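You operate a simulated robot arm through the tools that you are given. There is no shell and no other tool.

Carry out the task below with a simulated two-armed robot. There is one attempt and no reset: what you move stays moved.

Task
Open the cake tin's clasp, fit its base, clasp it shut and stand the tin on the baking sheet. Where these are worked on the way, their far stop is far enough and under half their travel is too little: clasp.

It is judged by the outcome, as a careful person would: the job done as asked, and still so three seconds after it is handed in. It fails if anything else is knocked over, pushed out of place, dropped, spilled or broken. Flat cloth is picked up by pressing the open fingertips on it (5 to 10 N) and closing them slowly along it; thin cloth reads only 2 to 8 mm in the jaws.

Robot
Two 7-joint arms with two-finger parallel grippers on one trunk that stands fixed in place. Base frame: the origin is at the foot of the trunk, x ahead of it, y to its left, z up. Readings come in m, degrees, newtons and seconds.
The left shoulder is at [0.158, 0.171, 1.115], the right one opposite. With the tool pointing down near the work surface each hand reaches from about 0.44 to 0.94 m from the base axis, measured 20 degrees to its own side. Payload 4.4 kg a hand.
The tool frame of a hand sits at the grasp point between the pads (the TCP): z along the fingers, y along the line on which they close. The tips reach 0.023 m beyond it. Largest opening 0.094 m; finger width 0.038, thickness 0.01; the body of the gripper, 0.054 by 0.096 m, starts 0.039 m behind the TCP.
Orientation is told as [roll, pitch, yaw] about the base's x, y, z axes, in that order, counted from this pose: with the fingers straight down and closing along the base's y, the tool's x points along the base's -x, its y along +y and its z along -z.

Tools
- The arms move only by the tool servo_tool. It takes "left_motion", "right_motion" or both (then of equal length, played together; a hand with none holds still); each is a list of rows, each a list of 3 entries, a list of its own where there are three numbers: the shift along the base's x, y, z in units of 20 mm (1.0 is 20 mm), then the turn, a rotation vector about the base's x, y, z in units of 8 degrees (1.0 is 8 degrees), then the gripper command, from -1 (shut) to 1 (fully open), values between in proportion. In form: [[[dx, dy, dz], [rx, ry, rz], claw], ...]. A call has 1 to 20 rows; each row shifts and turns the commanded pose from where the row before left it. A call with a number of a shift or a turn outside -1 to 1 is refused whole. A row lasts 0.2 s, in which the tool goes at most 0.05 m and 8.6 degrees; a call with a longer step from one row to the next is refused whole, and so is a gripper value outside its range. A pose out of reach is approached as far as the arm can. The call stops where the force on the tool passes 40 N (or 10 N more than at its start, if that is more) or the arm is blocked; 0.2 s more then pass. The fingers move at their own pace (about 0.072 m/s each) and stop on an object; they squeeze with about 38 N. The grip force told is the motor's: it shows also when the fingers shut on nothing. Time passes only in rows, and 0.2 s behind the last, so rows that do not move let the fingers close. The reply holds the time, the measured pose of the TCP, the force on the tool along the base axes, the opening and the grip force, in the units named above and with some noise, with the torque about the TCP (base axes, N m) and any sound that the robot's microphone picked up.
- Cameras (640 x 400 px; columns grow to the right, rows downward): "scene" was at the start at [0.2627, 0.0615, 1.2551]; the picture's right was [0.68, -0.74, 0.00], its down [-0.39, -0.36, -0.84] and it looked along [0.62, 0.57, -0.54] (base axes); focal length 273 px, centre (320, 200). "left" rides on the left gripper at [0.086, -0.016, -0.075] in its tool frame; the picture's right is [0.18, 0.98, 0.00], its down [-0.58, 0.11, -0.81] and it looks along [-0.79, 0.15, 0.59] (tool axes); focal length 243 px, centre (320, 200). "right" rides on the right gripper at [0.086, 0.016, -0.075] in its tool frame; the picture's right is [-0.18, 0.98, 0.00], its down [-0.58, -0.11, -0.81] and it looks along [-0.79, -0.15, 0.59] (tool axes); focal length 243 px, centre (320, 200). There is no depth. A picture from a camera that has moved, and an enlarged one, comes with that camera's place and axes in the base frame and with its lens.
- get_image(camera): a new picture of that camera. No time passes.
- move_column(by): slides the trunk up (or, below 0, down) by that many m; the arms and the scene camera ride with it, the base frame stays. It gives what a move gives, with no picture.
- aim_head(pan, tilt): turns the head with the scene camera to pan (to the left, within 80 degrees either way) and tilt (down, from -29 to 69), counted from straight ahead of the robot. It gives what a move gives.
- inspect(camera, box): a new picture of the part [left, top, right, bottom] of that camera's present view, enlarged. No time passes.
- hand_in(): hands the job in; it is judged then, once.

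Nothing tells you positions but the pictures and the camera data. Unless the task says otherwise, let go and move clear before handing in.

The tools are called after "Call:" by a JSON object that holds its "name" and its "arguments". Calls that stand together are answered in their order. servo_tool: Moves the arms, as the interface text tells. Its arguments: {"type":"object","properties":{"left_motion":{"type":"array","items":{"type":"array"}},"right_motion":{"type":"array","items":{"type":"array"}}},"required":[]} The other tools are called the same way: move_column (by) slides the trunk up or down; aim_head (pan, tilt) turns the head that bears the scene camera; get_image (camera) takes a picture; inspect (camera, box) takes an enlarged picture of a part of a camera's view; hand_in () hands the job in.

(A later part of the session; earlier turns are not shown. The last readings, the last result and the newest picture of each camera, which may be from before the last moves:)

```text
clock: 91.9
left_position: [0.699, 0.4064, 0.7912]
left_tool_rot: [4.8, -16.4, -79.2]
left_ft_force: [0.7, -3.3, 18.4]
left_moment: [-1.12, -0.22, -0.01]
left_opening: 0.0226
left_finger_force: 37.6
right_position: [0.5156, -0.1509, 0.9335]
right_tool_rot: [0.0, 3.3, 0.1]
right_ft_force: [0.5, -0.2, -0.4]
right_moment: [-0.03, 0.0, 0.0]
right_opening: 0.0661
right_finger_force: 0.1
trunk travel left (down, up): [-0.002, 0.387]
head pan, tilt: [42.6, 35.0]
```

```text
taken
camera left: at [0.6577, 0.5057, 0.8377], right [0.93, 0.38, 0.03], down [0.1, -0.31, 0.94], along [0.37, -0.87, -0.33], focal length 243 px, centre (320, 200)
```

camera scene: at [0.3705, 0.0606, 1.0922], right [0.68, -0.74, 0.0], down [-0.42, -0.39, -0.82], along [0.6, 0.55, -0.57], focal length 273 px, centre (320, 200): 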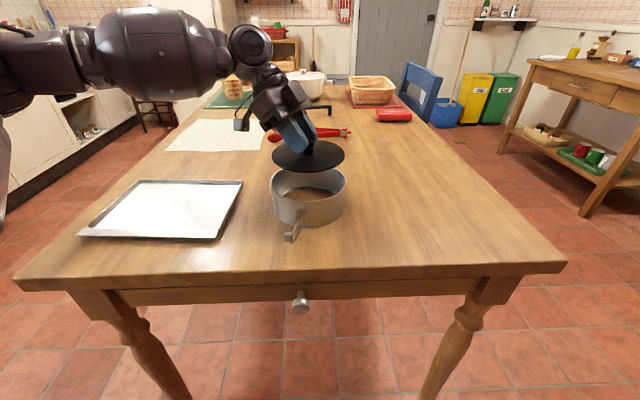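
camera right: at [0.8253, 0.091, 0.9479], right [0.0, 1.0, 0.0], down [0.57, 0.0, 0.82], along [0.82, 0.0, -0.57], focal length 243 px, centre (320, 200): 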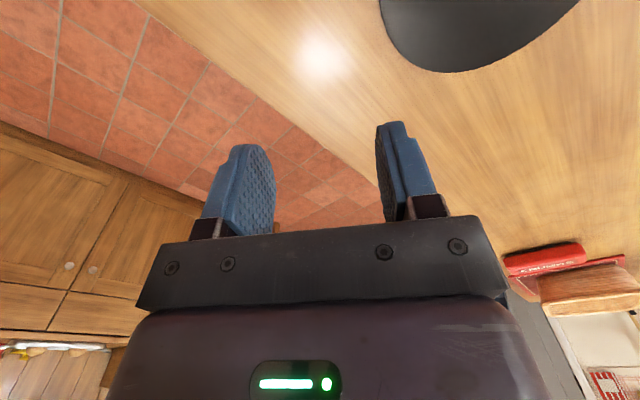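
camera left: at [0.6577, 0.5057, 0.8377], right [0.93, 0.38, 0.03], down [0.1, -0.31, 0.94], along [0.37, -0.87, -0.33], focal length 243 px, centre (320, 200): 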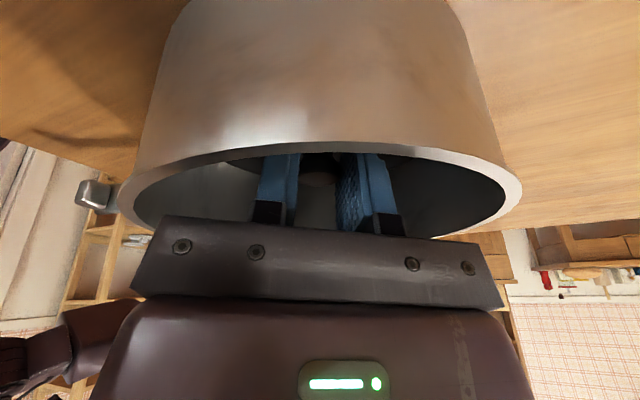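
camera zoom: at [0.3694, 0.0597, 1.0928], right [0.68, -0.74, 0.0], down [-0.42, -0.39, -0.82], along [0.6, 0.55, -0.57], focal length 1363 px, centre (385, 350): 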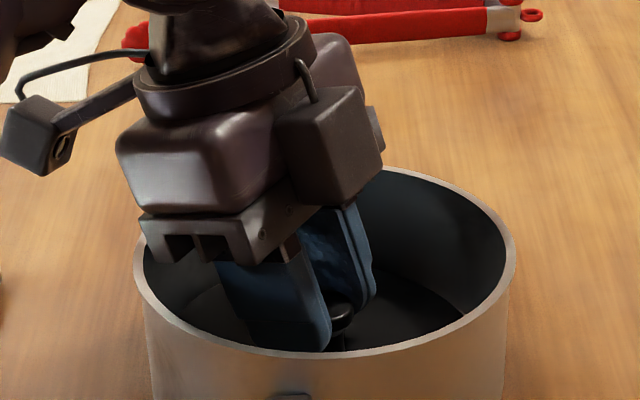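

Call:
{"name": "servo_tool", "arguments": {"left_motion": [[[0, 0, -0.1], [0, 0, 0], -1], [[0, 0, -0.1], [0, 0, 0], -1], [[0, 0, 0], [0, 0, 0], -1]]}}

Call:
{"name": "get_image", "arguments": {"camera": "left"}}

Call:
{"name": "inspect", "arguments": {"camera": "scene", "box": [262, 130, 352, 210]}}

```text
clock: 92.7
left_position: [0.6978, 0.4079, 0.7864]
left_tool_rot: [4.5, -16.4, -79.1]
left_ft_force: [0.8, 2.9, 15.8]
left_moment: [-0.88, -0.26, 0.0]
left_opening: 0.0225
left_finger_force: 38.4
right_position: [0.5151, -0.1517, 0.9325]
right_tool_rot: [0.0, 3.4, 0.1]
right_ft_force: [0.0, -0.4, -0.9]
right_moment: [-0.01, 0.0, 0.02]
right_opening: 0.0659
right_finger_force: 0.0
trunk travel left (down, up): [-0.002, 0.387]
head pan, tilt: [42.6, 35.0]
```

```text
taken
camera left: at [0.6574, 0.5065, 0.833], right [0.93, 0.38, 0.02], down [0.11, -0.31, 0.94], along [0.37, -0.87, -0.33], focal length 243 px, centre (320, 200)
```

left: 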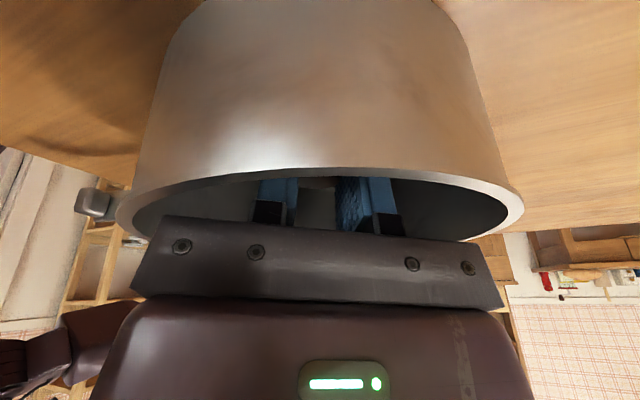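

```text
5.00 times, centred on (307, 170) of scene
camera zoom: at [0.3695, 0.0602, 1.0926], right [0.68, -0.74, 0.0], down [-0.42, -0.39, -0.82], along [0.6, 0.55, -0.57], focal length 1363 px, centre (385, 350)
```

zoom: 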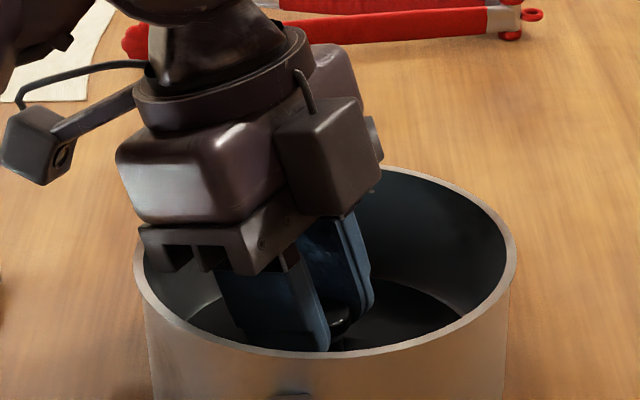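

The height now matches the seat. I'll open the fingers gently to let the disc settle, then lift out.

Call:
{"name": "servo_tool", "arguments": {"left_motion": [[[0, 0, 0], [0, 0, 0], -0.5], [[0, 0, 0], [0, 0, 0], -0.4], [[0, 0, 0], [0, 0, 0], -0.2], [[0, 0, 0], [0, 0, 0], -0.1], [[0, 0, 0], [0, 0, 0], -0.1]]}}

Call:
{"name": "get_image", "arguments": {"camera": "left"}}

Call:
{"name": "inspect", "arguments": {"camera": "scene", "box": [262, 130, 352, 210]}}

```text
clock: 93.9
left_position: [0.6995, 0.4078, 0.7865]
left_tool_rot: [4.7, -16.4, -79.3]
left_ft_force: [3.8, 1.1, 15.5]
left_moment: [0.11, 0.28, -0.08]
left_opening: 0.0401
left_finger_force: 0.0
right_position: [0.5145, -0.1515, 0.9328]
right_tool_rot: [0.0, 3.4, 0.2]
right_ft_force: [-0.4, -0.3, 0.3]
right_moment: [-0.02, -0.02, -0.01]
right_opening: 0.0658
right_finger_force: 0.0
trunk travel left (down, up): [-0.002, 0.387]
head pan, tilt: [42.6, 35.0]
```

```text
taken
camera left: at [0.6576, 0.5061, 0.8332], right [0.93, 0.38, 0.02], down [0.1, -0.31, 0.94], along [0.36, -0.87, -0.33], focal length 243 px, centre (320, 200)
```

left: 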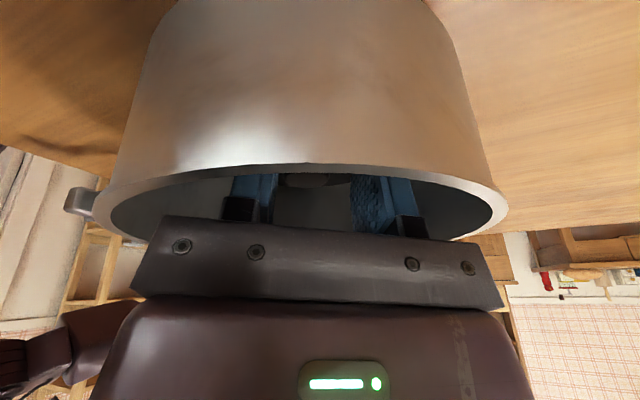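

```text
5.00 times, centred on (307, 170) of scene
camera zoom: at [0.3698, 0.06, 1.0926], right [0.68, -0.74, 0.0], down [-0.42, -0.39, -0.82], along [0.6, 0.55, -0.57], focal length 1363 px, centre (385, 350)
```

zoom: 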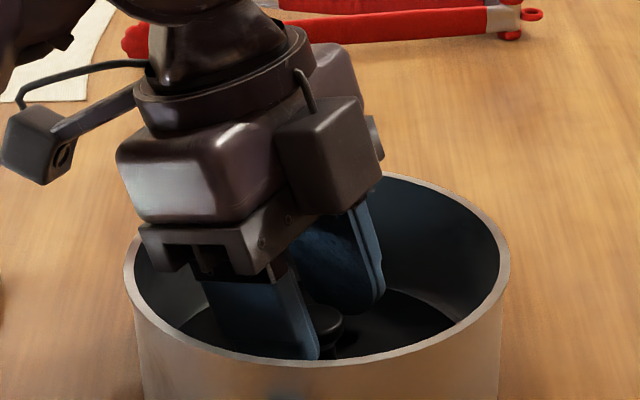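

Released. The fingertips are lightly touching the disc, so I'll lift straight up out of the tin.

Call:
{"name": "servo_tool", "arguments": {"left_motion": [[[0, 0, 0.2], [0, 0, 0], -0.1], [[0, 0, 0.3], [0, 0, 0], -0.1], [[0, 0, 0.5], [0, 0, 0], -0.1], [[0, 0, 0.7], [0, 0, 0], -0.1], [[0, 0, 0.9], [0, 0, 0], -0.1], [[0, 0, 1], [0, 0, 0], -0.1], [[0, 0.5, 1], [0, 0, 0], 0.1], [[0, 0.5, 0.5], [0, 0, 0], 0.1]]}}

Call:
{"name": "get_image", "arguments": {"camera": "left"}}

Call:
{"name": "inspect", "arguments": {"camera": "scene", "box": [262, 140, 362, 240]}}

```text
clock: 95.7
left_position: [0.7004, 0.4268, 0.8886]
left_tool_rot: [4.5, -16.4, -79.2]
left_ft_force: [-0.2, 0.7, 0.0]
left_moment: [0.06, -0.02, 0.01]
left_opening: 0.0518
left_finger_force: 0.0
right_position: [0.5164, -0.1513, 0.9323]
right_tool_rot: [0.0, 3.3, 0.1]
right_ft_force: [-0.2, 0.0, 0.0]
right_moment: [-0.04, 0.0, 0.0]
right_opening: 0.0658
right_finger_force: 0.1
trunk travel left (down, up): [-0.002, 0.387]
head pan, tilt: [42.6, 35.0]
```

```text
taken
camera left: at [0.6584, 0.526, 0.9348], right [0.93, 0.38, 0.02], down [0.11, -0.31, 0.94], along [0.36, -0.87, -0.33], focal length 243 px, centre (320, 200)
```

left: 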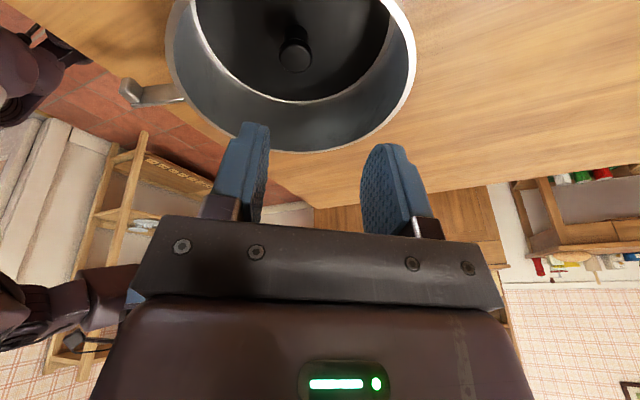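

```text
4.00 times, centred on (312, 190) of scene
camera zoom: at [0.3705, 0.0605, 1.0922], right [0.68, -0.74, 0.0], down [-0.42, -0.39, -0.82], along [0.6, 0.55, -0.57], focal length 1090 px, centre (352, 240)
```

zoom: 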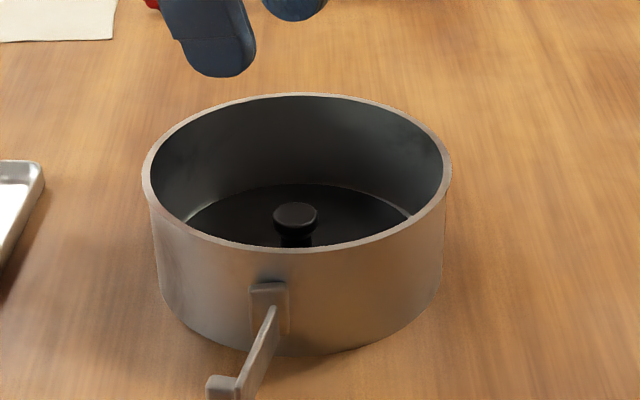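

The base is in the tin. I'll zoom in from both cameras to check that it sits flat and centred.

Call:
{"name": "inspect", "arguments": {"camera": "scene", "box": [275, 155, 345, 210]}}

Call:
{"name": "inspect", "arguments": {"camera": "left", "box": [150, 0, 430, 160]}}

```text
7.27 times, centred on (310, 182) of scene
camera zoom: at [0.3705, 0.0605, 1.0922], right [0.68, -0.74, 0.0], down [-0.42, -0.39, -0.82], along [0.6, 0.55, -0.57], focal length 1983 px, centre (393, 327)
```

zoom: 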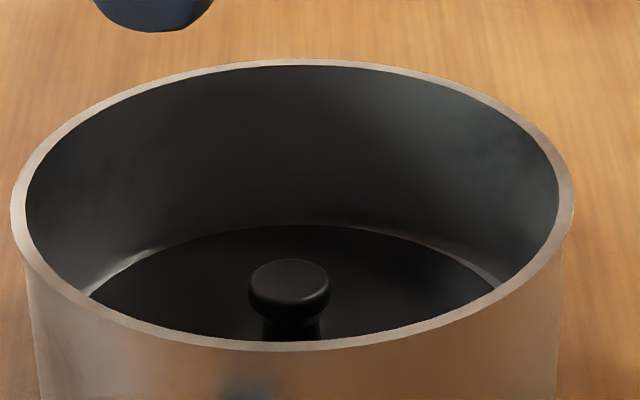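

```text
2.29 times, centred on (290, 80) of left
camera zoom: at [0.6584, 0.526, 0.9348], right [0.93, 0.38, 0.02], down [0.11, -0.31, 0.94], along [0.36, -0.87, -0.33], focal length 555 px, centre (389, 474)
```

zoom: 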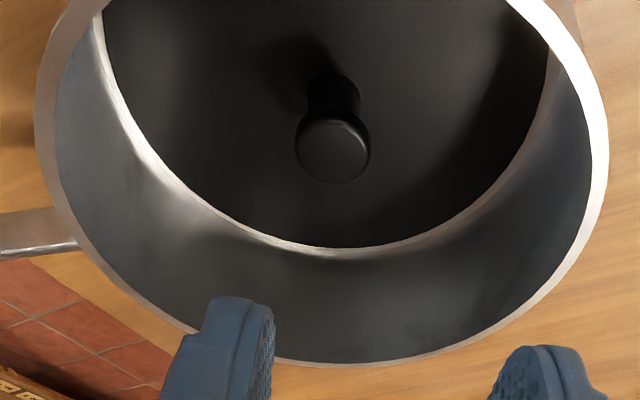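

The base lies flat inside on the lip. Next I'll return the left hand to its upright posture above the far-left rim so it can hold the tin again while the clasp is closed.

Call:
{"name": "servo_tool", "arguments": {"left_motion": [[[0, 0, 0.3], [0.636, 0.312, 0], 0.5], [[0, 0, 0.3], [0.636, 0.312, 0], 1], [[0, 0, 0], [0.636, 0.312, 0], 1], [[0.24, 0.24, 0], [0, 0, 0.875], 1], [[0.24, 0.24, 0], [0, 0, 0.875], 1], [[0.24, 0.24, 0], [0, 0, 0.875], 1], [[0.24, 0.24, 0], [0, 0, 0.875], 1], [[0.24, 0.24, 0], [0, 0, 0.875], 1], [[0.24, 0.24, 0], [0, 0, 0.875], 1], [[0.22, 0.24, 0], [0, 0, 0.875], 1], [[0, 0, 0], [0, 0, 0], 1]]}}

Call:
{"name": "get_image", "arguments": {"camera": "left"}}

Call:
{"name": "inspect", "arguments": {"camera": "left", "box": [200, 0, 360, 150]}}

```text
clock: 98.1
left_position: [0.7325, 0.462, 0.9009]
left_tool_rot: [0.1, 0.0, -29.4]
left_ft_force: [-1.1, -0.8, -0.2]
left_moment: [-0.02, 0.01, 0.01]
left_opening: 0.0942
left_finger_force: 0.2
right_position: [0.5163, -0.1507, 0.9319]
right_tool_rot: [0.0, 3.4, 0.1]
right_ft_force: [0.4, 0.0, 0.4]
right_moment: [-0.02, -0.02, -0.02]
right_opening: 0.0656
right_finger_force: 0.1
trunk travel left (down, up): [-0.002, 0.387]
head pan, tilt: [42.6, 35.0]
```

```text
taken
camera left: at [0.6492, 0.4908, 0.9751], right [0.32, 0.95, 0.0], down [0.56, -0.19, 0.81], along [0.76, -0.26, -0.59], focal length 243 px, centre (320, 200)
```

left: 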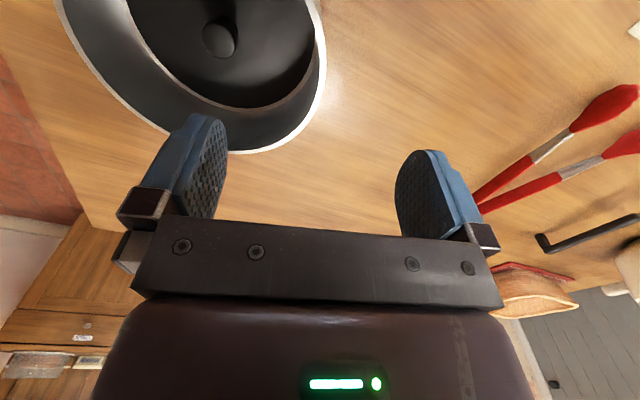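

```text
2.67 times, centred on (280, 75) of left
camera zoom: at [0.6492, 0.4908, 0.9751], right [0.32, 0.95, 0.0], down [0.56, -0.19, 0.81], along [0.76, -0.26, -0.59], focal length 647 px, centre (427, 533)
```

zoom: 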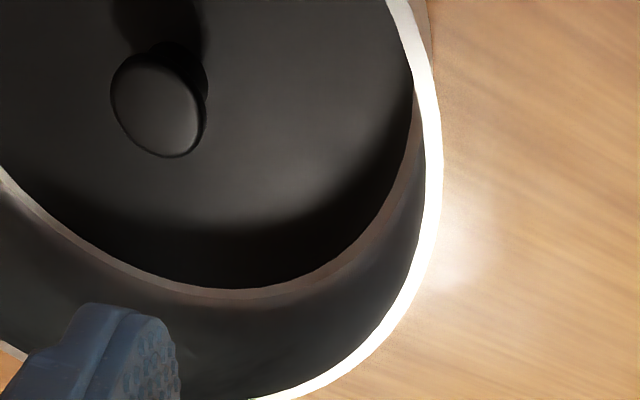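

The TCP is right over the wall (within 1 mm). I'll narrow the opening to clear the knob, lower and grip the wall.

Call:
{"name": "servo_tool", "arguments": {"left_motion": [[[0.02, 0.03, 0], [0, 0, 0], 0.2], [[0, 0, -0.9], [0, 0, 0], 0.2], [[0, 0, -0.9], [0, 0, 0], 0.2], [[0, 0, -0.9], [0, 0, 0], 0.2], [[0, 0, -0.9], [0, 0, 0], 0.2], [[0, 0, -0.9], [0, 0, 0], 0.2], [[0, 0, -0.85], [0, 0, 0], 0.2], [[0, 0, 0], [0, 0, 0], 0.0], [[0, 0, 0], [0, 0, 0], -0.3], [[0, 0, 0], [0, 0, 0], -0.6], [[0, 0, 0], [0, 0, 0], -0.8], [[0, 0, 0], [0, 0, 0], -1], [[0, 0, 0], [0, 0, 0], -1], [[0, 0, 0], [0, 0, 0], -1]]}}

Call:
{"name": "get_image", "arguments": {"camera": "left"}}

Call:
{"name": "get_image", "arguments": {"camera": "scene"}}

```text
clock: 101.1
left_position: [0.7341, 0.4625, 0.7921]
left_tool_rot: [0.2, 0.0, -29.5]
left_ft_force: [-0.4, -0.6, 0.1]
left_moment: [-0.42, 0.17, -0.15]
left_opening: 0.0078
left_finger_force: 38.3
right_position: [0.5176, -0.1517, 0.9305]
right_tool_rot: [0.1, 3.4, 0.1]
right_ft_force: [-0.4, 0.4, 0.5]
right_moment: [0.01, -0.01, 0.02]
right_opening: 0.0656
right_finger_force: 0.1
trunk travel left (down, up): [-0.002, 0.387]
head pan, tilt: [42.6, 35.0]
```

```text
taken
camera left: at [0.6502, 0.4912, 0.8682], right [0.32, 0.95, 0.0], down [0.56, -0.19, 0.81], along [0.76, -0.26, -0.59], focal length 243 px, centre (320, 200)
```

left: 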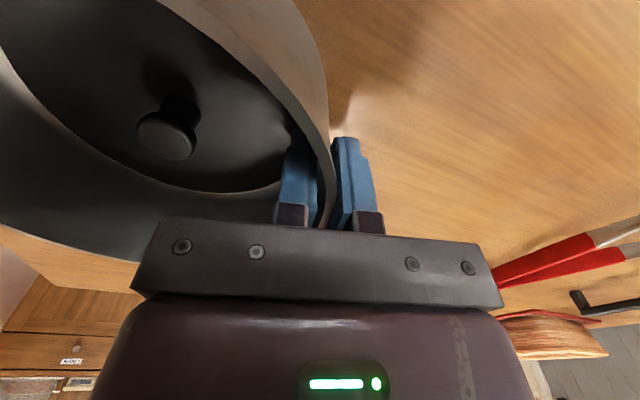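

```text
taken
camera scene: at [0.3704, 0.0604, 1.0923], right [0.68, -0.74, 0.0], down [-0.42, -0.39, -0.82], along [0.6, 0.55, -0.57], focal length 273 px, centre (320, 200)
```

scene: 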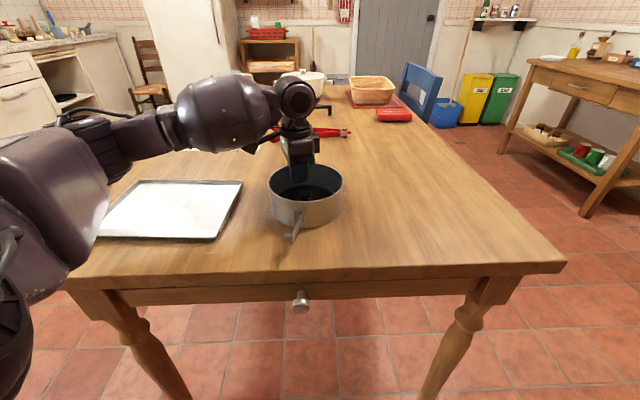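

The left hand holds the tin firmly again. Now I'll bring the right hand over in stages, turning to yaw about 86° and leaning 30° as before, fingers closed as a pushing stick.

Call:
{"name": "servo_tool", "arguments": {"right_motion": [[[0.17, 0.95, 0.1], [0, 0, 0.43], 0.0], [[0.17, 0.95, 0.1], [0, 0, 0.43], -0.5], [[0.17, 0.95, 0.1], [0, 0, 0.43], -1], [[0.17, 0.95, 0], [0, 0, 0.43], -1], [[0.17, 0.95, 0], [0, 0, 0.43], -1], [[0.17, 0.95, 0], [0, 0, 0.43], -1], [[0.17, 0.95, 0], [0, 0, 0.43], -1], [[0.17, 0.95, 0], [0, 0, 0.43], -1], [[0.17, 0.95, 0], [0, 0, 0.43], -1], [[0.17, 0.95, 0], [0, 0, 0.43], -1], [[0.17, 0.95, 0], [0, 0, 0.43], -1], [[0.17, 0.95, 0], [0, 0, 0.43], -1], [[0.17, 0.95, 0], [0, 0, 0.43], -1], [[0, 0, 0], [0.59, -0.59, 0], -1], [[0, 0, 0], [0.59, -0.59, 0], -1], [[0, 0, 0], [0.59, -0.59, 0], -1], [[0, 0, 0], [0.59, -0.59, 0], -1], [[0, 0, 0], [0.59, -0.59, 0], -1], [[0, 0, 0], [0, 0, 0], -1]]}}

Call:
{"name": "get_image", "arguments": {"camera": "scene"}}

Call:
{"name": "get_image", "arguments": {"camera": "right"}}

```text
clock: 105.1
left_position: [0.7335, 0.4614, 0.7926]
left_tool_rot: [0.1, -0.1, -29.5]
left_ft_force: [-0.4, 0.2, 2.4]
left_moment: [-0.45, 0.06, -0.01]
left_opening: 0.008
left_finger_force: 37.9
right_position: [0.5593, 0.0963, 0.9374]
right_tool_rot: [0.1, -30.0, 44.8]
right_ft_force: [-0.5, -0.3, -0.4]
right_moment: [0.02, 0.02, 0.02]
right_opening: 0.0
right_finger_force: 37.6
trunk travel left (down, up): [-0.002, 0.387]
head pan, tilt: [42.6, 35.0]
```

```text
taken
camera scene: at [0.3704, 0.0604, 1.0923], right [0.68, -0.74, 0.0], down [-0.42, -0.39, -0.82], along [0.6, 0.55, -0.57], focal length 273 px, centre (320, 200)
```

scene: 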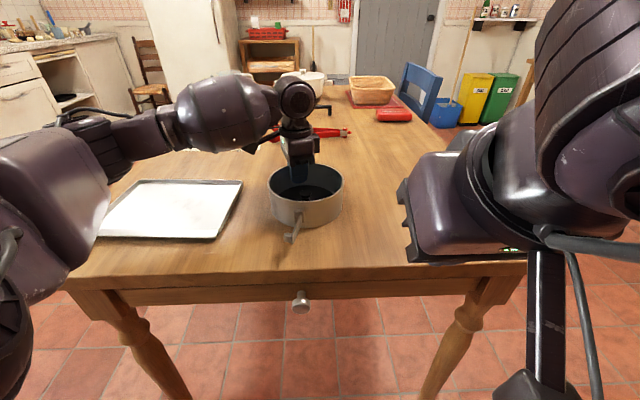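

```text
taken
camera right: at [0.4688, 0.0298, 0.9589], right [-0.58, 0.81, 0.09], down [0.15, -0.01, 0.99], along [0.8, 0.59, -0.12], focal length 243 px, centre (320, 200)
```

right: 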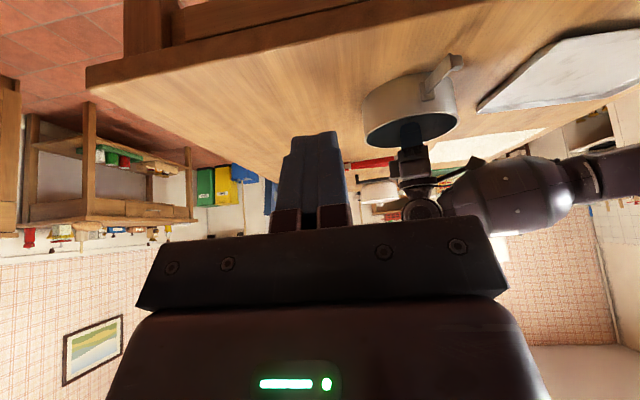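

Call:
{"name": "servo_tool", "arguments": {"right_motion": [[[0.07, 0.96, -0.1], [0, 0, 0.7], -1], [[0.07, 0.96, -0.1], [0, 0, 0.7], -1], [[0.07, 0.96, -0.1], [0, 0, 0.7], -1], [[0.07, 0.96, -0.1], [0, 0, 0.7], -1], [[0.07, 0.96, -0.1], [0, 0, 0.7], -1], [[0.07, 0.96, -0.1], [0, 0, 0.7], -1], [[0.07, 0.96, -0.1], [0, 0, 0.7], -1], [[0, 0, 0], [0, 0, 0], -1]]}}

Call:
{"name": "get_image", "arguments": {"camera": "scene"}}

Call:
{"name": "get_image", "arguments": {"camera": "right"}}

Call:
{"name": "inspect", "arguments": {"camera": "scene", "box": [260, 160, 350, 250]}}

```text
clock: 106.9
left_position: [0.7331, 0.4618, 0.7938]
left_tool_rot: [0.1, 0.0, -29.6]
left_ft_force: [1.0, 0.3, 1.1]
left_moment: [-0.46, 0.15, 0.01]
left_opening: 0.0078
left_finger_force: 38.2
right_position: [0.5697, 0.2304, 0.9225]
right_tool_rot: [0.1, -29.9, 84.1]
right_ft_force: [-1.1, 0.3, 0.2]
right_moment: [0.01, 0.0, -0.02]
right_opening: 0.0001
right_finger_force: 37.9
trunk travel left (down, up): [-0.002, 0.387]
head pan, tilt: [42.6, 35.0]
```

```text
taken
camera scene: at [0.3704, 0.0605, 1.0923], right [0.68, -0.74, 0.0], down [-0.42, -0.39, -0.82], along [0.6, 0.55, -0.57], focal length 273 px, centre (320, 200)
```

scene: 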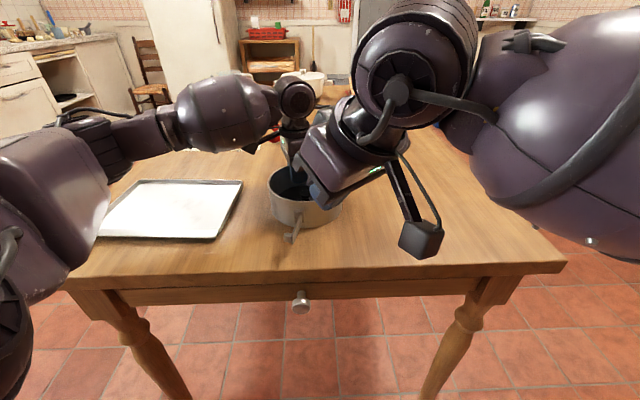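

```text
taken
camera right: at [0.5419, 0.1224, 0.9448], right [-0.96, 0.26, 0.09], down [0.12, 0.09, 0.99], along [0.25, 0.96, -0.12], focal length 243 px, centre (320, 200)
```

right: 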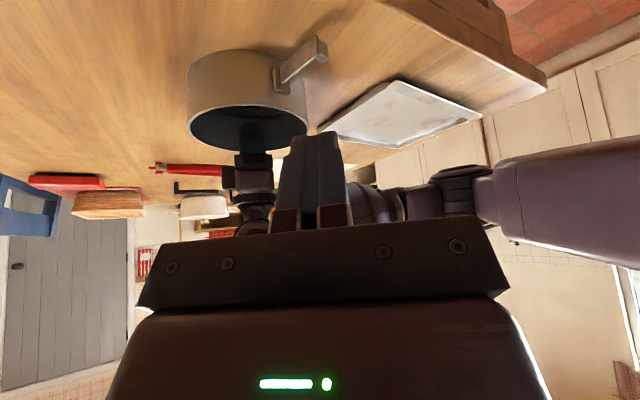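

```text
4.44 times, centred on (305, 205) of scene
camera zoom: at [0.3704, 0.0605, 1.0923], right [0.68, -0.74, 0.0], down [-0.42, -0.39, -0.82], along [0.6, 0.55, -0.57], focal length 1212 px, centre (387, 178)
```

zoom: 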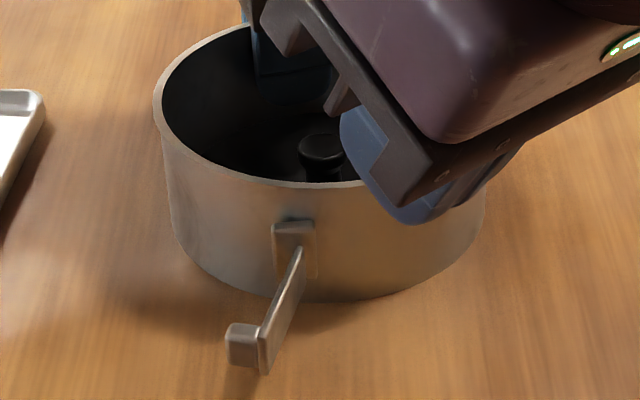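

The lever stands at about −149° with its tab near (0.578, 0.325). I'll bring the closed fingers over to the +y side of the tab, still above it.

Call:
{"name": "servo_tool", "arguments": {"right_motion": [[[0, 0.88, -0.1], [0, 0, 0], -1], [[0, 0.88, -0.1], [0, 0, 0], -1], [[0, 0.88, -0.2], [0, 0, 0], -1], [[0, 0.88, -0.3], [0, 0, 0], -1], [[0, 0.88, -0.4], [0, 0, 0], -1], [[0, 0.88, -0.5], [0, 0, 0], -1], [[0, 0.88, -0.5], [0, 0, 0], -1], [[0, 0.88, -0.5], [0, 0, 0], -1], [[0, 0, 0], [0, 0, 0], -1]]}}

Call:
{"name": "get_image", "arguments": {"camera": "right"}}

Call:
{"name": "inspect", "arguments": {"camera": "scene", "box": [240, 130, 360, 250]}}

```text
clock: 109.1
left_position: [0.7337, 0.4613, 0.7929]
left_tool_rot: [0.1, 0.0, -29.5]
left_ft_force: [-0.1, 0.3, 0.5]
left_moment: [-0.22, 0.2, 0.01]
left_opening: 0.0078
left_finger_force: 37.5
right_position: [0.6108, 0.3518, 0.876]
right_tool_rot: [-0.9, -30.1, 80.7]
right_ft_force: [-0.2, -0.4, -0.6]
right_moment: [0.01, -0.01, 0.01]
right_opening: 0.0001
right_finger_force: 38.1
trunk travel left (down, up): [-0.002, 0.387]
head pan, tilt: [42.6, 35.0]
stopped in row 9 (right hand): the arm was blocked; the commanded pose is now the measured one
```

```text
taken
camera right: at [0.5748, 0.245, 0.8969], right [-0.94, 0.32, 0.08], down [0.11, 0.08, 0.99], along [0.31, 0.94, -0.11], focal length 243 px, centre (320, 200)
```

right: 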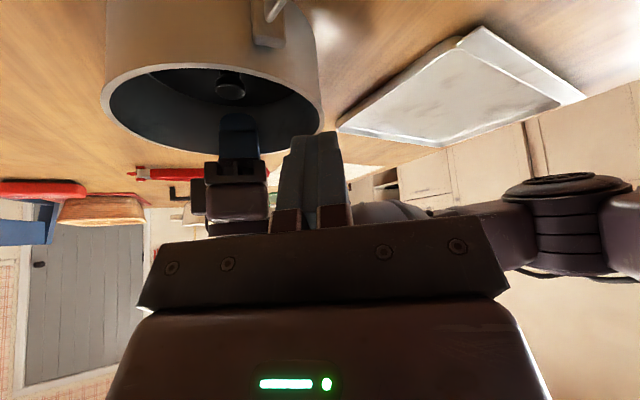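

```text
3.33 times, centred on (300, 190) of scene
camera zoom: at [0.3707, 0.0602, 1.0921], right [0.68, -0.74, 0.0], down [-0.42, -0.39, -0.82], along [0.6, 0.55, -0.57], focal length 909 px, centre (387, 233)
```

zoom: 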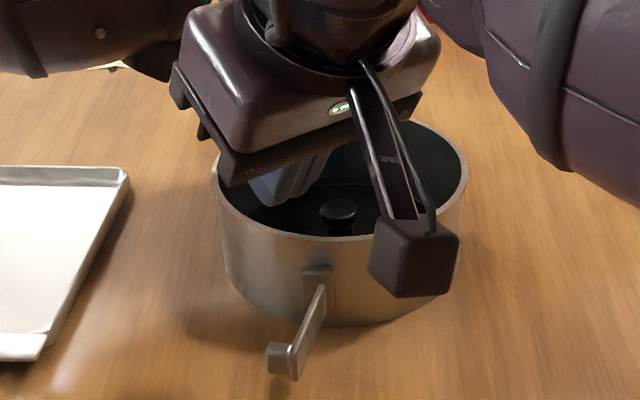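

The right arm is at its limit there too (it only hovered, touching nothing). The left hand can reach the lever's far side easily, and the lever swings with almost no force. So I'll retract the right hand and let the left hand do the first sweep.

Call:
{"name": "servo_tool", "arguments": {"left_motion": [[[0, 0, 0], [0, 0, 0], -1], [[0, 0, 0], [0, 0, 0], -1], [[0, 0, 0], [0, 0, 0], -1], [[0, 0, 0], [0, 0, 0], -1], [[0, 0, 0], [0, 0, 0], -1], [[0, 0, 0], [0, 0, 0], -0.7], [[0, 0, 0], [0, 0, 0], -0.4], [[0, 0, 0], [0, 0, 0], -0.1], [[0, 0, 0.3], [0, 0, 0], -0.1], [[0, 0, 0.7], [0, 0, 0], -0.1], [[0, 0, 1], [0, 0, 0], -0.1], [[0, 0, 1], [0, 0, 0], -0.1], [[0, 0, 1], [0, 0, 0], -0.1], [[0, 0, 1], [0, 0, 0], -0.1], [[0, 0, 0.5], [0, 0, 0], -0.1]], "right_motion": [[[0, -0.3, 0.5], [0, 0, 0], -1], [[-0.1, -0.8, 0.5], [0, 0, 0], -1], [[-0.1, -0.9, 0.3], [0, 0, 0], -1], [[-0.2, -0.9, 0.3], [0, 0, 0], -1], [[-0.2, -0.9, 0.3], [0, 0, 0], -1], [[-0.2, -0.9, 0.2], [0, 0, 0], -1], [[-0.2, -0.9, 0.2], [0, 0, -0.3], -1], [[-0.2, -0.9, 0.2], [0, 0, -0.5], -1], [[-0.2, -0.9, 0.1], [0, 0, -0.7], -1], [[-0.2, -0.9, 0.1], [0, 0, -0.7], -1], [[-0.2, -0.9, 0], [0, 0, -0.7], -1], [[-0.1, -0.9, 0], [0, 0, -0.7], -1], [[-0.1, -0.9, 0], [0, 0, -0.5], -1], [[-0.1, -0.9, 0], [0, 0, 0], -1], [[0, -0.9, 0], [0, 0, 0], -1]]}}

Call:
{"name": "get_image", "arguments": {"camera": "scene"}}

Call:
{"name": "inspect", "arguments": {"camera": "scene", "box": [250, 150, 360, 260]}}

```text
clock: 112.3
left_position: [0.7329, 0.4619, 0.9038]
left_tool_rot: [0.1, -0.1, -29.5]
left_ft_force: [-0.4, 0.2, 0.1]
left_moment: [-0.01, 0.01, -0.03]
left_opening: 0.0423
left_finger_force: 0.1
right_position: [0.561, 0.0985, 0.93]
right_tool_rot: [-0.7, -30.1, 48.5]
right_ft_force: [0.5, -0.6, 0.3]
right_moment: [0.0, 0.0, -0.01]
right_opening: 0.0
right_finger_force: 38.6
trunk travel left (down, up): [-0.002, 0.387]
head pan, tilt: [42.6, 35.0]
```

```text
taken
camera scene: at [0.3704, 0.0605, 1.0922], right [0.68, -0.74, 0.0], down [-0.42, -0.39, -0.82], along [0.6, 0.55, -0.57], focal length 273 px, centre (320, 200)
```

scene: 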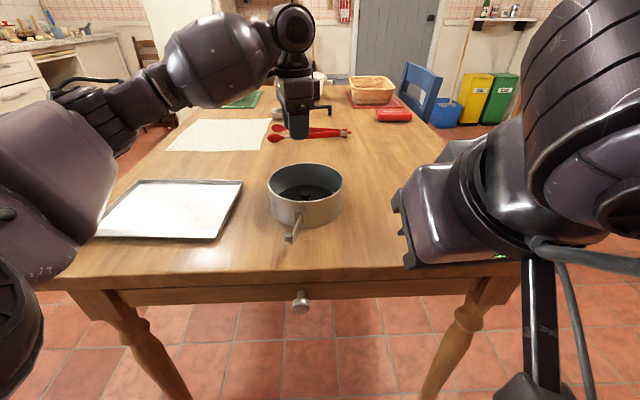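

```text
3.64 times, centred on (305, 205) of scene
camera zoom: at [0.3704, 0.0605, 1.0922], right [0.68, -0.74, 0.0], down [-0.42, -0.39, -0.82], along [0.6, 0.55, -0.57], focal length 991 px, centre (374, 182)
```

zoom: 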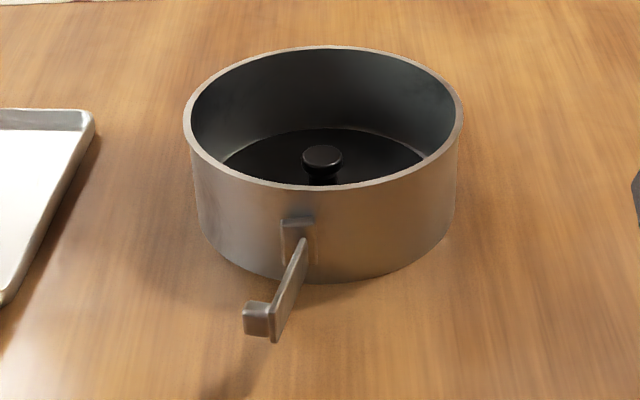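

The view is clear: lever at about −149°, base seated. I'll move the left hand, fingers closed, to the +y side of the tab.

Call:
{"name": "servo_tool", "arguments": {"left_motion": [[[-0.895, -0.5, 0], [0, 0, 0.27], -0.5], [[-0.895, -0.5, 0], [0, 0, 0.27], -1], [[-0.895, -0.5, 0], [0, 0, 0.27], -1], [[-0.895, -0.5, 0], [0, 0, 0.27], -1], [[-0.895, -0.5, 0], [0, 0, 0.27], -1], [[-0.895, -0.5, 0], [0, 0, 0.27], -1], [[-0.895, -0.5, 0], [0, 0, 0.27], -1], [[-0.895, -0.5, -0.2], [0, 0, 0.27], -1], [[-0.895, -0.5, -0.4], [0, 0, 0.27], -1], [[0, 0, -0.5], [0, 0, 0], -1], [[0, 0, 0], [0, 0, 0], -1]]}}

Call:
{"name": "get_image", "arguments": {"camera": "left"}}

Call:
{"name": "get_image", "arguments": {"camera": "right"}}

Call:
{"name": "inspect", "arguments": {"camera": "scene", "box": [240, 120, 370, 260]}}

```text
clock: 114.7
left_position: [0.5729, 0.372, 0.8808]
left_tool_rot: [0.1, 0.0, -10.1]
left_ft_force: [-0.2, 0.2, 0.2]
left_moment: [0.0, -0.03, 0.01]
left_opening: 0.0
left_finger_force: 38.2
right_position: [0.5612, 0.1005, 0.9305]
right_tool_rot: [-0.7, -30.2, 48.5]
right_ft_force: [1.1, 0.2, 0.8]
right_moment: [0.01, 0.0, -0.01]
right_opening: 0.0003
right_finger_force: 37.7
trunk travel left (down, up): [-0.002, 0.387]
head pan, tilt: [42.6, 35.0]
```

```text
taken
camera left: at [0.4847, 0.3719, 0.9559], right [-0.01, 1.0, 0.0], down [0.59, 0.0, 0.81], along [0.81, 0.01, -0.59], focal length 243 px, centre (320, 200)
```

left: 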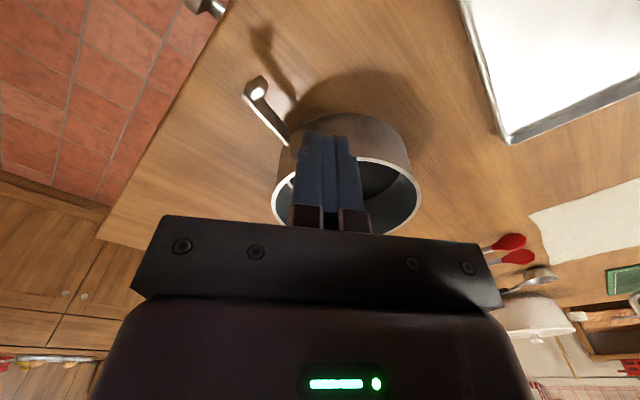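

```text
taken
camera right: at [0.4736, 0.0288, 0.9507], right [-0.63, 0.77, 0.08], down [0.14, 0.01, 0.99], along [0.77, 0.63, -0.11], focal length 243 px, centre (320, 200)
```

right: 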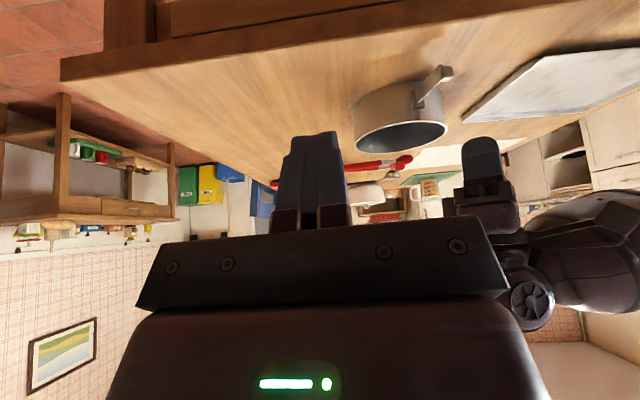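

```text
2.86 times, centred on (305, 190) of scene
camera zoom: at [0.3705, 0.0605, 1.0922], right [0.68, -0.74, 0.0], down [-0.42, -0.39, -0.82], along [0.6, 0.55, -0.57], focal length 779 px, centre (363, 229)
```

zoom: 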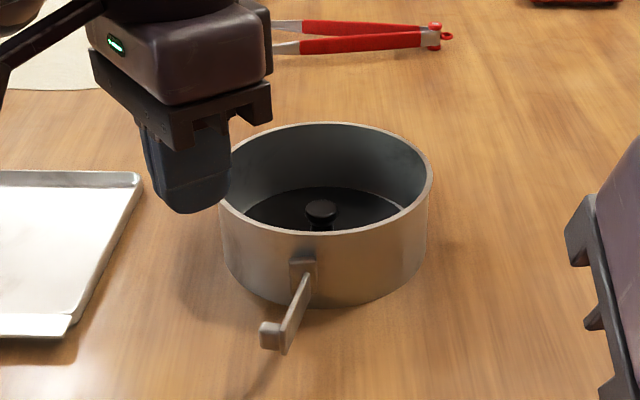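

The closed fingers are on the far side of the tab, clear of tin and sheet. I'll lower to lever height and sweep toward −y.

Call:
{"name": "servo_tool", "arguments": {"left_motion": [[[0, 0, -0.9], [0, 0, 0], -1], [[0, 0, -0.9], [0, 0, 0], -1], [[0, 0, -0.9], [0, 0, 0], -1], [[0, 0, -0.9], [0, 0, 0], -1], [[0, 0, -0.85], [0, 0, 0], -1], [[0, -0.5, 0], [0, 0, 0], -1], [[0, -0.5, 0], [0, 0, 0], -1], [[0, -0.5, 0], [0, 0, 0], -1], [[0, -0.5, 0], [0, 0, 0], -1], [[0, 0, 0], [0, 0, 0], -1]]}}

Call:
{"name": "get_image", "arguments": {"camera": "left"}}

Call:
{"name": "inspect", "arguments": {"camera": "scene", "box": [240, 140, 370, 260]}}

```text
clock: 116.9
left_position: [0.5733, 0.3311, 0.7916]
left_tool_rot: [0.1, 0.0, -10.1]
left_ft_force: [0.0, 0.0, 0.8]
left_moment: [-0.03, -0.01, 0.02]
left_opening: 0.0
left_finger_force: 37.7
right_position: [0.5608, 0.0999, 0.9302]
right_tool_rot: [-0.7, -30.2, 48.5]
right_ft_force: [-1.4, -0.1, 0.2]
right_moment: [-0.01, 0.0, 0.02]
right_opening: 0.0
right_finger_force: 38.5
trunk travel left (down, up): [-0.002, 0.387]
head pan, tilt: [42.6, 35.0]
```

```text
taken
camera left: at [0.4848, 0.3316, 0.8672], right [-0.01, 1.0, 0.0], down [0.59, 0.0, 0.81], along [0.81, 0.01, -0.59], focal length 243 px, centre (320, 200)
```

left: 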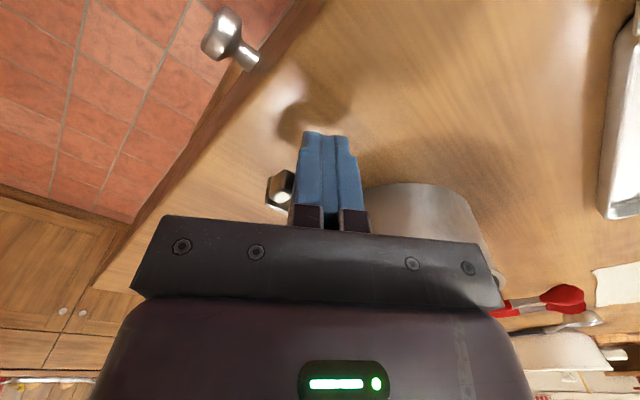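

```text
3.33 times, centred on (305, 200) of scene
camera zoom: at [0.3706, 0.0604, 1.0922], right [0.68, -0.74, 0.0], down [-0.42, -0.39, -0.82], along [0.6, 0.55, -0.57], focal length 909 px, centre (370, 200)
```

zoom: 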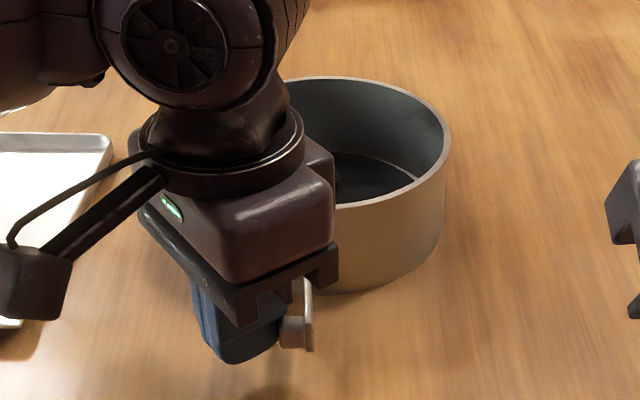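

The lever follows with no measurable force. I'll continue the sweep around the arc.

Call:
{"name": "servo_tool", "arguments": {"left_motion": [[[0.05, -0.45, 0], [0, 0, 0], -1], [[0.1, -0.45, 0], [0, 0, 0], -1], [[0.3, -0.4, 0], [0, 0, 0], -1], [[0.3, -0.3, 0], [0, 0, 0], -1], [[0.4, -0.2, 0], [0, 0, 0], -1], [[0.4, -0.1, 0], [0, 0, 0], -1], [[0.4, 0, 0], [0, 0, 0], -1], [[0, 0, 0], [0, 0, 0], -1]]}}

Call:
{"name": "get_image", "arguments": {"camera": "left"}}

Call:
{"name": "inspect", "arguments": {"camera": "scene", "box": [240, 140, 370, 260]}}

Call:
{"name": "get_image", "arguments": {"camera": "right"}}

```text
clock: 118.7
left_position: [0.6124, 0.2933, 0.7918]
left_tool_rot: [0.0, 0.0, -10.1]
left_ft_force: [-0.1, -0.4, 0.4]
left_moment: [-0.01, 0.05, 0.02]
left_opening: 0.0
left_finger_force: 37.9
right_position: [0.5608, 0.0989, 0.9303]
right_tool_rot: [-0.7, -30.2, 48.4]
right_ft_force: [0.9, -0.7, 0.9]
right_moment: [-0.02, -0.03, -0.05]
right_opening: 0.0
right_finger_force: 38.0
trunk travel left (down, up): [-0.002, 0.387]
head pan, tilt: [42.6, 35.0]
```

```text
taken
camera left: at [0.5237, 0.2939, 0.8673], right [-0.01, 1.0, 0.0], down [0.59, 0.0, 0.81], along [0.81, 0.01, -0.59], focal length 243 px, centre (320, 200)
```

left: 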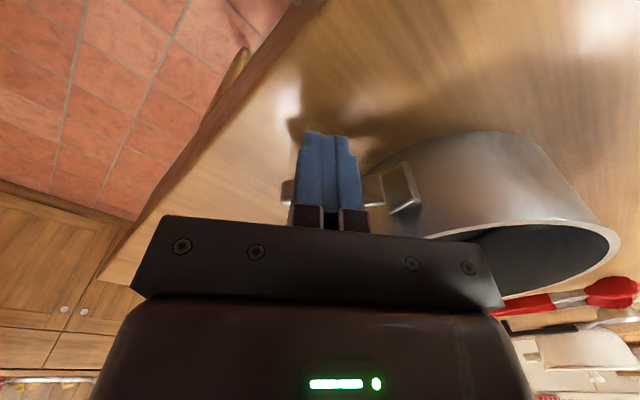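

```text
3.33 times, centred on (305, 200) of scene
camera zoom: at [0.3705, 0.0605, 1.0922], right [0.68, -0.74, 0.0], down [-0.42, -0.39, -0.82], along [0.6, 0.55, -0.57], focal length 909 px, centre (370, 200)
```

zoom: 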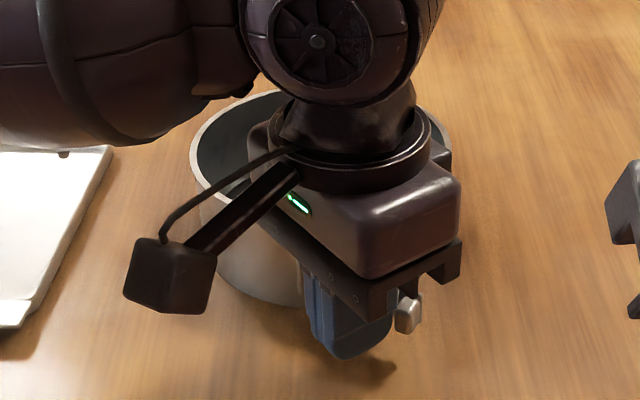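

```text
taken
camera right: at [0.4736, 0.0287, 0.9507], right [-0.63, 0.77, 0.08], down [0.14, 0.01, 0.99], along [0.77, 0.63, -0.11], focal length 243 px, centre (320, 200)
```

right: 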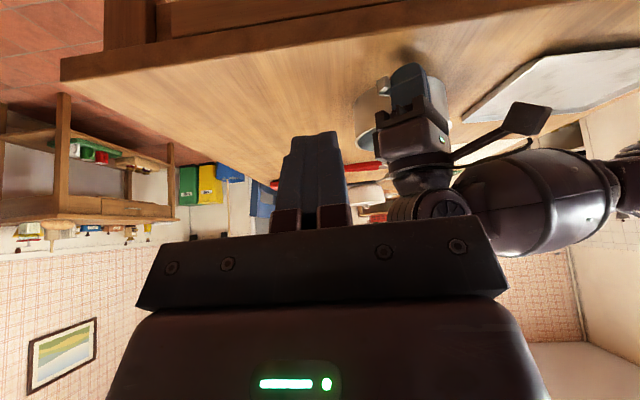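

Lever is now around −75°. I'll keep pushing toward the closed position in small steps, watching for the force to rise.

Call:
{"name": "servo_tool", "arguments": {"left_motion": [[[0.3, 0, 0], [0, 0, 0], -1], [[0.3, 0.05, 0], [0, 0, 0], -1], [[0.2, 0.1, 0], [0, 0, 0], -1], [[0, 0, 0], [0, 0, 0], -1]]}}

Call:
{"name": "inspect", "arguments": {"camera": "left", "box": [240, 90, 480, 250]}}

Call:
{"name": "inspect", "arguments": {"camera": "scene", "box": [240, 140, 370, 260]}}

Call:
{"name": "inspect", "arguments": {"camera": "right", "box": [340, 50, 480, 170]}}

```text
clock: 119.7
left_position: [0.6278, 0.2964, 0.792]
left_tool_rot: [0.1, 0.1, -10.1]
left_ft_force: [-0.6, 0.4, 0.3]
left_moment: [-0.02, 0.03, 0.0]
left_opening: 0.0002
left_finger_force: 38.0
right_position: [0.5613, 0.0997, 0.9293]
right_tool_rot: [-0.6, -30.2, 48.5]
right_ft_force: [1.0, 0.4, 0.6]
right_moment: [0.01, 0.0, -0.01]
right_opening: 0.0001
right_finger_force: 38.3
trunk travel left (down, up): [-0.002, 0.387]
head pan, tilt: [42.6, 35.0]
```

```text
2.50 times, centred on (360, 170) of left
camera zoom: at [0.5392, 0.2968, 0.8674], right [-0.01, 1.0, 0.0], down [0.59, 0.0, 0.81], along [0.81, 0.01, -0.59], focal length 606 px, centre (220, 275)
```

zoom: 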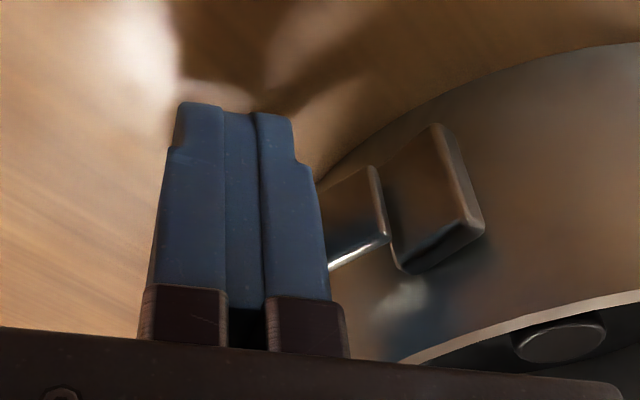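

```text
3.33 times, centred on (305, 200) of scene
camera zoom: at [0.3705, 0.0605, 1.0922], right [0.68, -0.74, 0.0], down [-0.42, -0.39, -0.82], along [0.6, 0.55, -0.57], focal length 909 px, centre (370, 200)
```

zoom: 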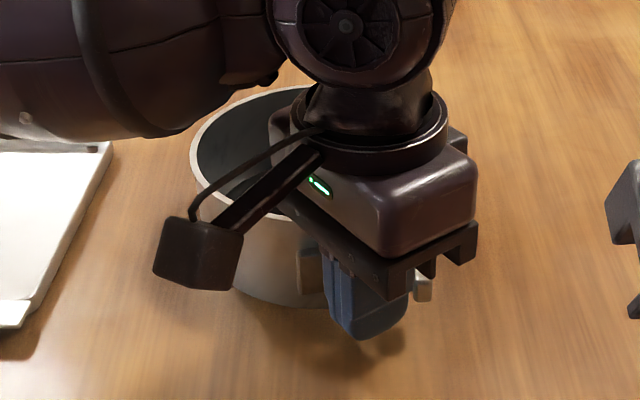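

```text
3.33 times, centred on (410, 110) of right
camera zoom: at [0.4736, 0.0288, 0.9507], right [-0.63, 0.77, 0.08], down [0.14, 0.01, 0.99], along [0.77, 0.63, -0.11], focal length 809 px, centre (20, 500)
```

zoom: 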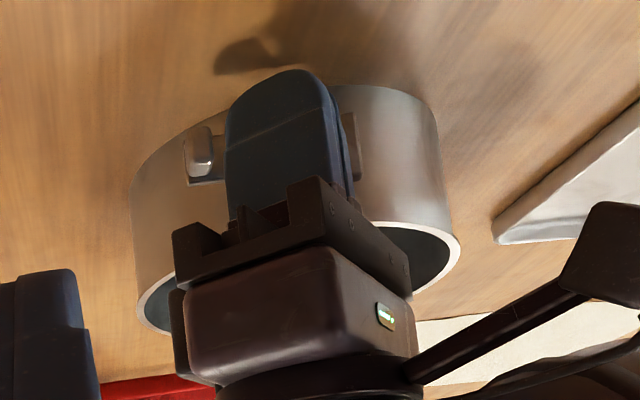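

Nearly closed. A few more small pushes along the closing direction, until I feel the stop.

Call:
{"name": "servo_tool", "arguments": {"left_motion": [[[0.12, 0.12, 0], [0, 0, 0], -1], [[0.12, 0.12, 0], [0, 0, 0], -1], [[0.1, 0.1, 0], [0, 0, 0], -1]]}}

Call:
{"name": "inspect", "arguments": {"camera": "right", "box": [340, 50, 480, 170]}}

Call:
{"name": "inspect", "arguments": {"camera": "left", "box": [240, 90, 480, 250]}}

```text
clock: 120.5
left_position: [0.6348, 0.3027, 0.7933]
left_tool_rot: [0.1, 0.0, -10.2]
left_ft_force: [0.2, -1.1, 0.0]
left_moment: [-0.01, 0.01, -0.01]
left_opening: 0.0
left_finger_force: 37.5
right_position: [0.5606, 0.0997, 0.9306]
right_tool_rot: [-0.6, -30.1, 48.5]
right_ft_force: [-0.4, -0.2, -0.8]
right_moment: [0.01, 0.01, 0.03]
right_opening: 0.0002
right_finger_force: 37.4
trunk travel left (down, up): [-0.002, 0.387]
head pan, tilt: [42.6, 35.0]
```

```text
3.33 times, centred on (410, 110) of right
camera zoom: at [0.4735, 0.0287, 0.9507], right [-0.63, 0.77, 0.08], down [0.14, 0.01, 0.99], along [0.77, 0.63, -0.11], focal length 809 px, centre (20, 500)
```

zoom: 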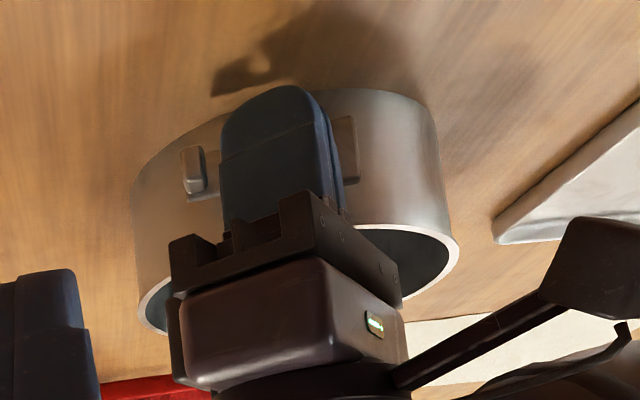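

```text
2.50 times, centred on (360, 170) of left
camera zoom: at [0.5464, 0.3035, 0.867], right [-0.01, 1.0, 0.0], down [0.59, 0.0, 0.81], along [0.81, 0.01, -0.59], focal length 606 px, centre (220, 275)
```

zoom: 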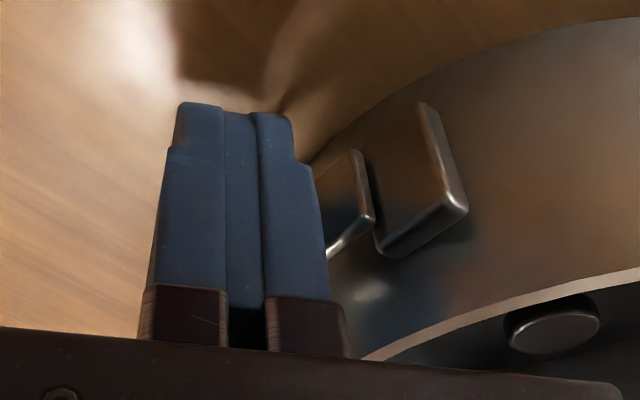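

Call:
{"name": "servo_tool", "arguments": {"left_motion": [[[0.1, 0.1, 0], [0, 0, 0], -1], [[0.1, 0.1, 0], [0, 0, 0], -1]]}}

Call:
{"name": "inspect", "arguments": {"camera": "right", "box": [340, 50, 480, 170]}}

Call:
{"name": "inspect", "arguments": {"camera": "left", "box": [240, 90, 480, 250]}}

```text
clock: 121.1
left_position: [0.6381, 0.3071, 0.7921]
left_tool_rot: [0.1, 0.0, -10.2]
left_ft_force: [0.0, -1.6, -0.5]
left_moment: [0.02, -0.02, -0.02]
left_opening: 0.0
left_finger_force: 37.6
right_position: [0.5609, 0.0997, 0.9306]
right_tool_rot: [-0.7, -30.2, 48.5]
right_ft_force: [0.7, 0.5, -0.4]
right_moment: [0.0, -0.03, -0.03]
right_opening: 0.0
right_finger_force: 38.1
trunk travel left (down, up): [-0.002, 0.387]
head pan, tilt: [42.6, 35.0]
```

```text
3.33 times, centred on (410, 110) of right
camera zoom: at [0.4736, 0.0287, 0.9507], right [-0.63, 0.77, 0.08], down [0.14, 0.01, 0.99], along [0.77, 0.63, -0.11], focal length 809 px, centre (20, 500)
```

zoom: 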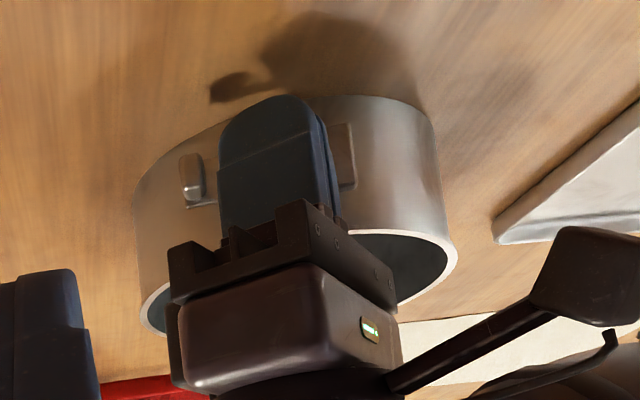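

```text
2.50 times, centred on (360, 170) of left
camera zoom: at [0.5505, 0.3076, 0.8671], right [-0.01, 1.0, 0.0], down [0.59, 0.0, 0.81], along [0.81, 0.01, -0.59], focal length 606 px, centre (220, 275)
```

zoom: 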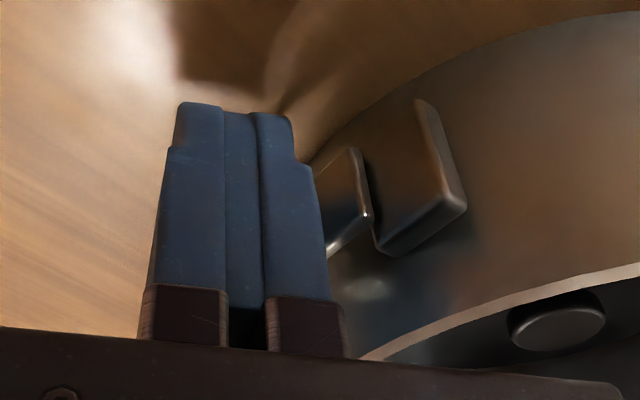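

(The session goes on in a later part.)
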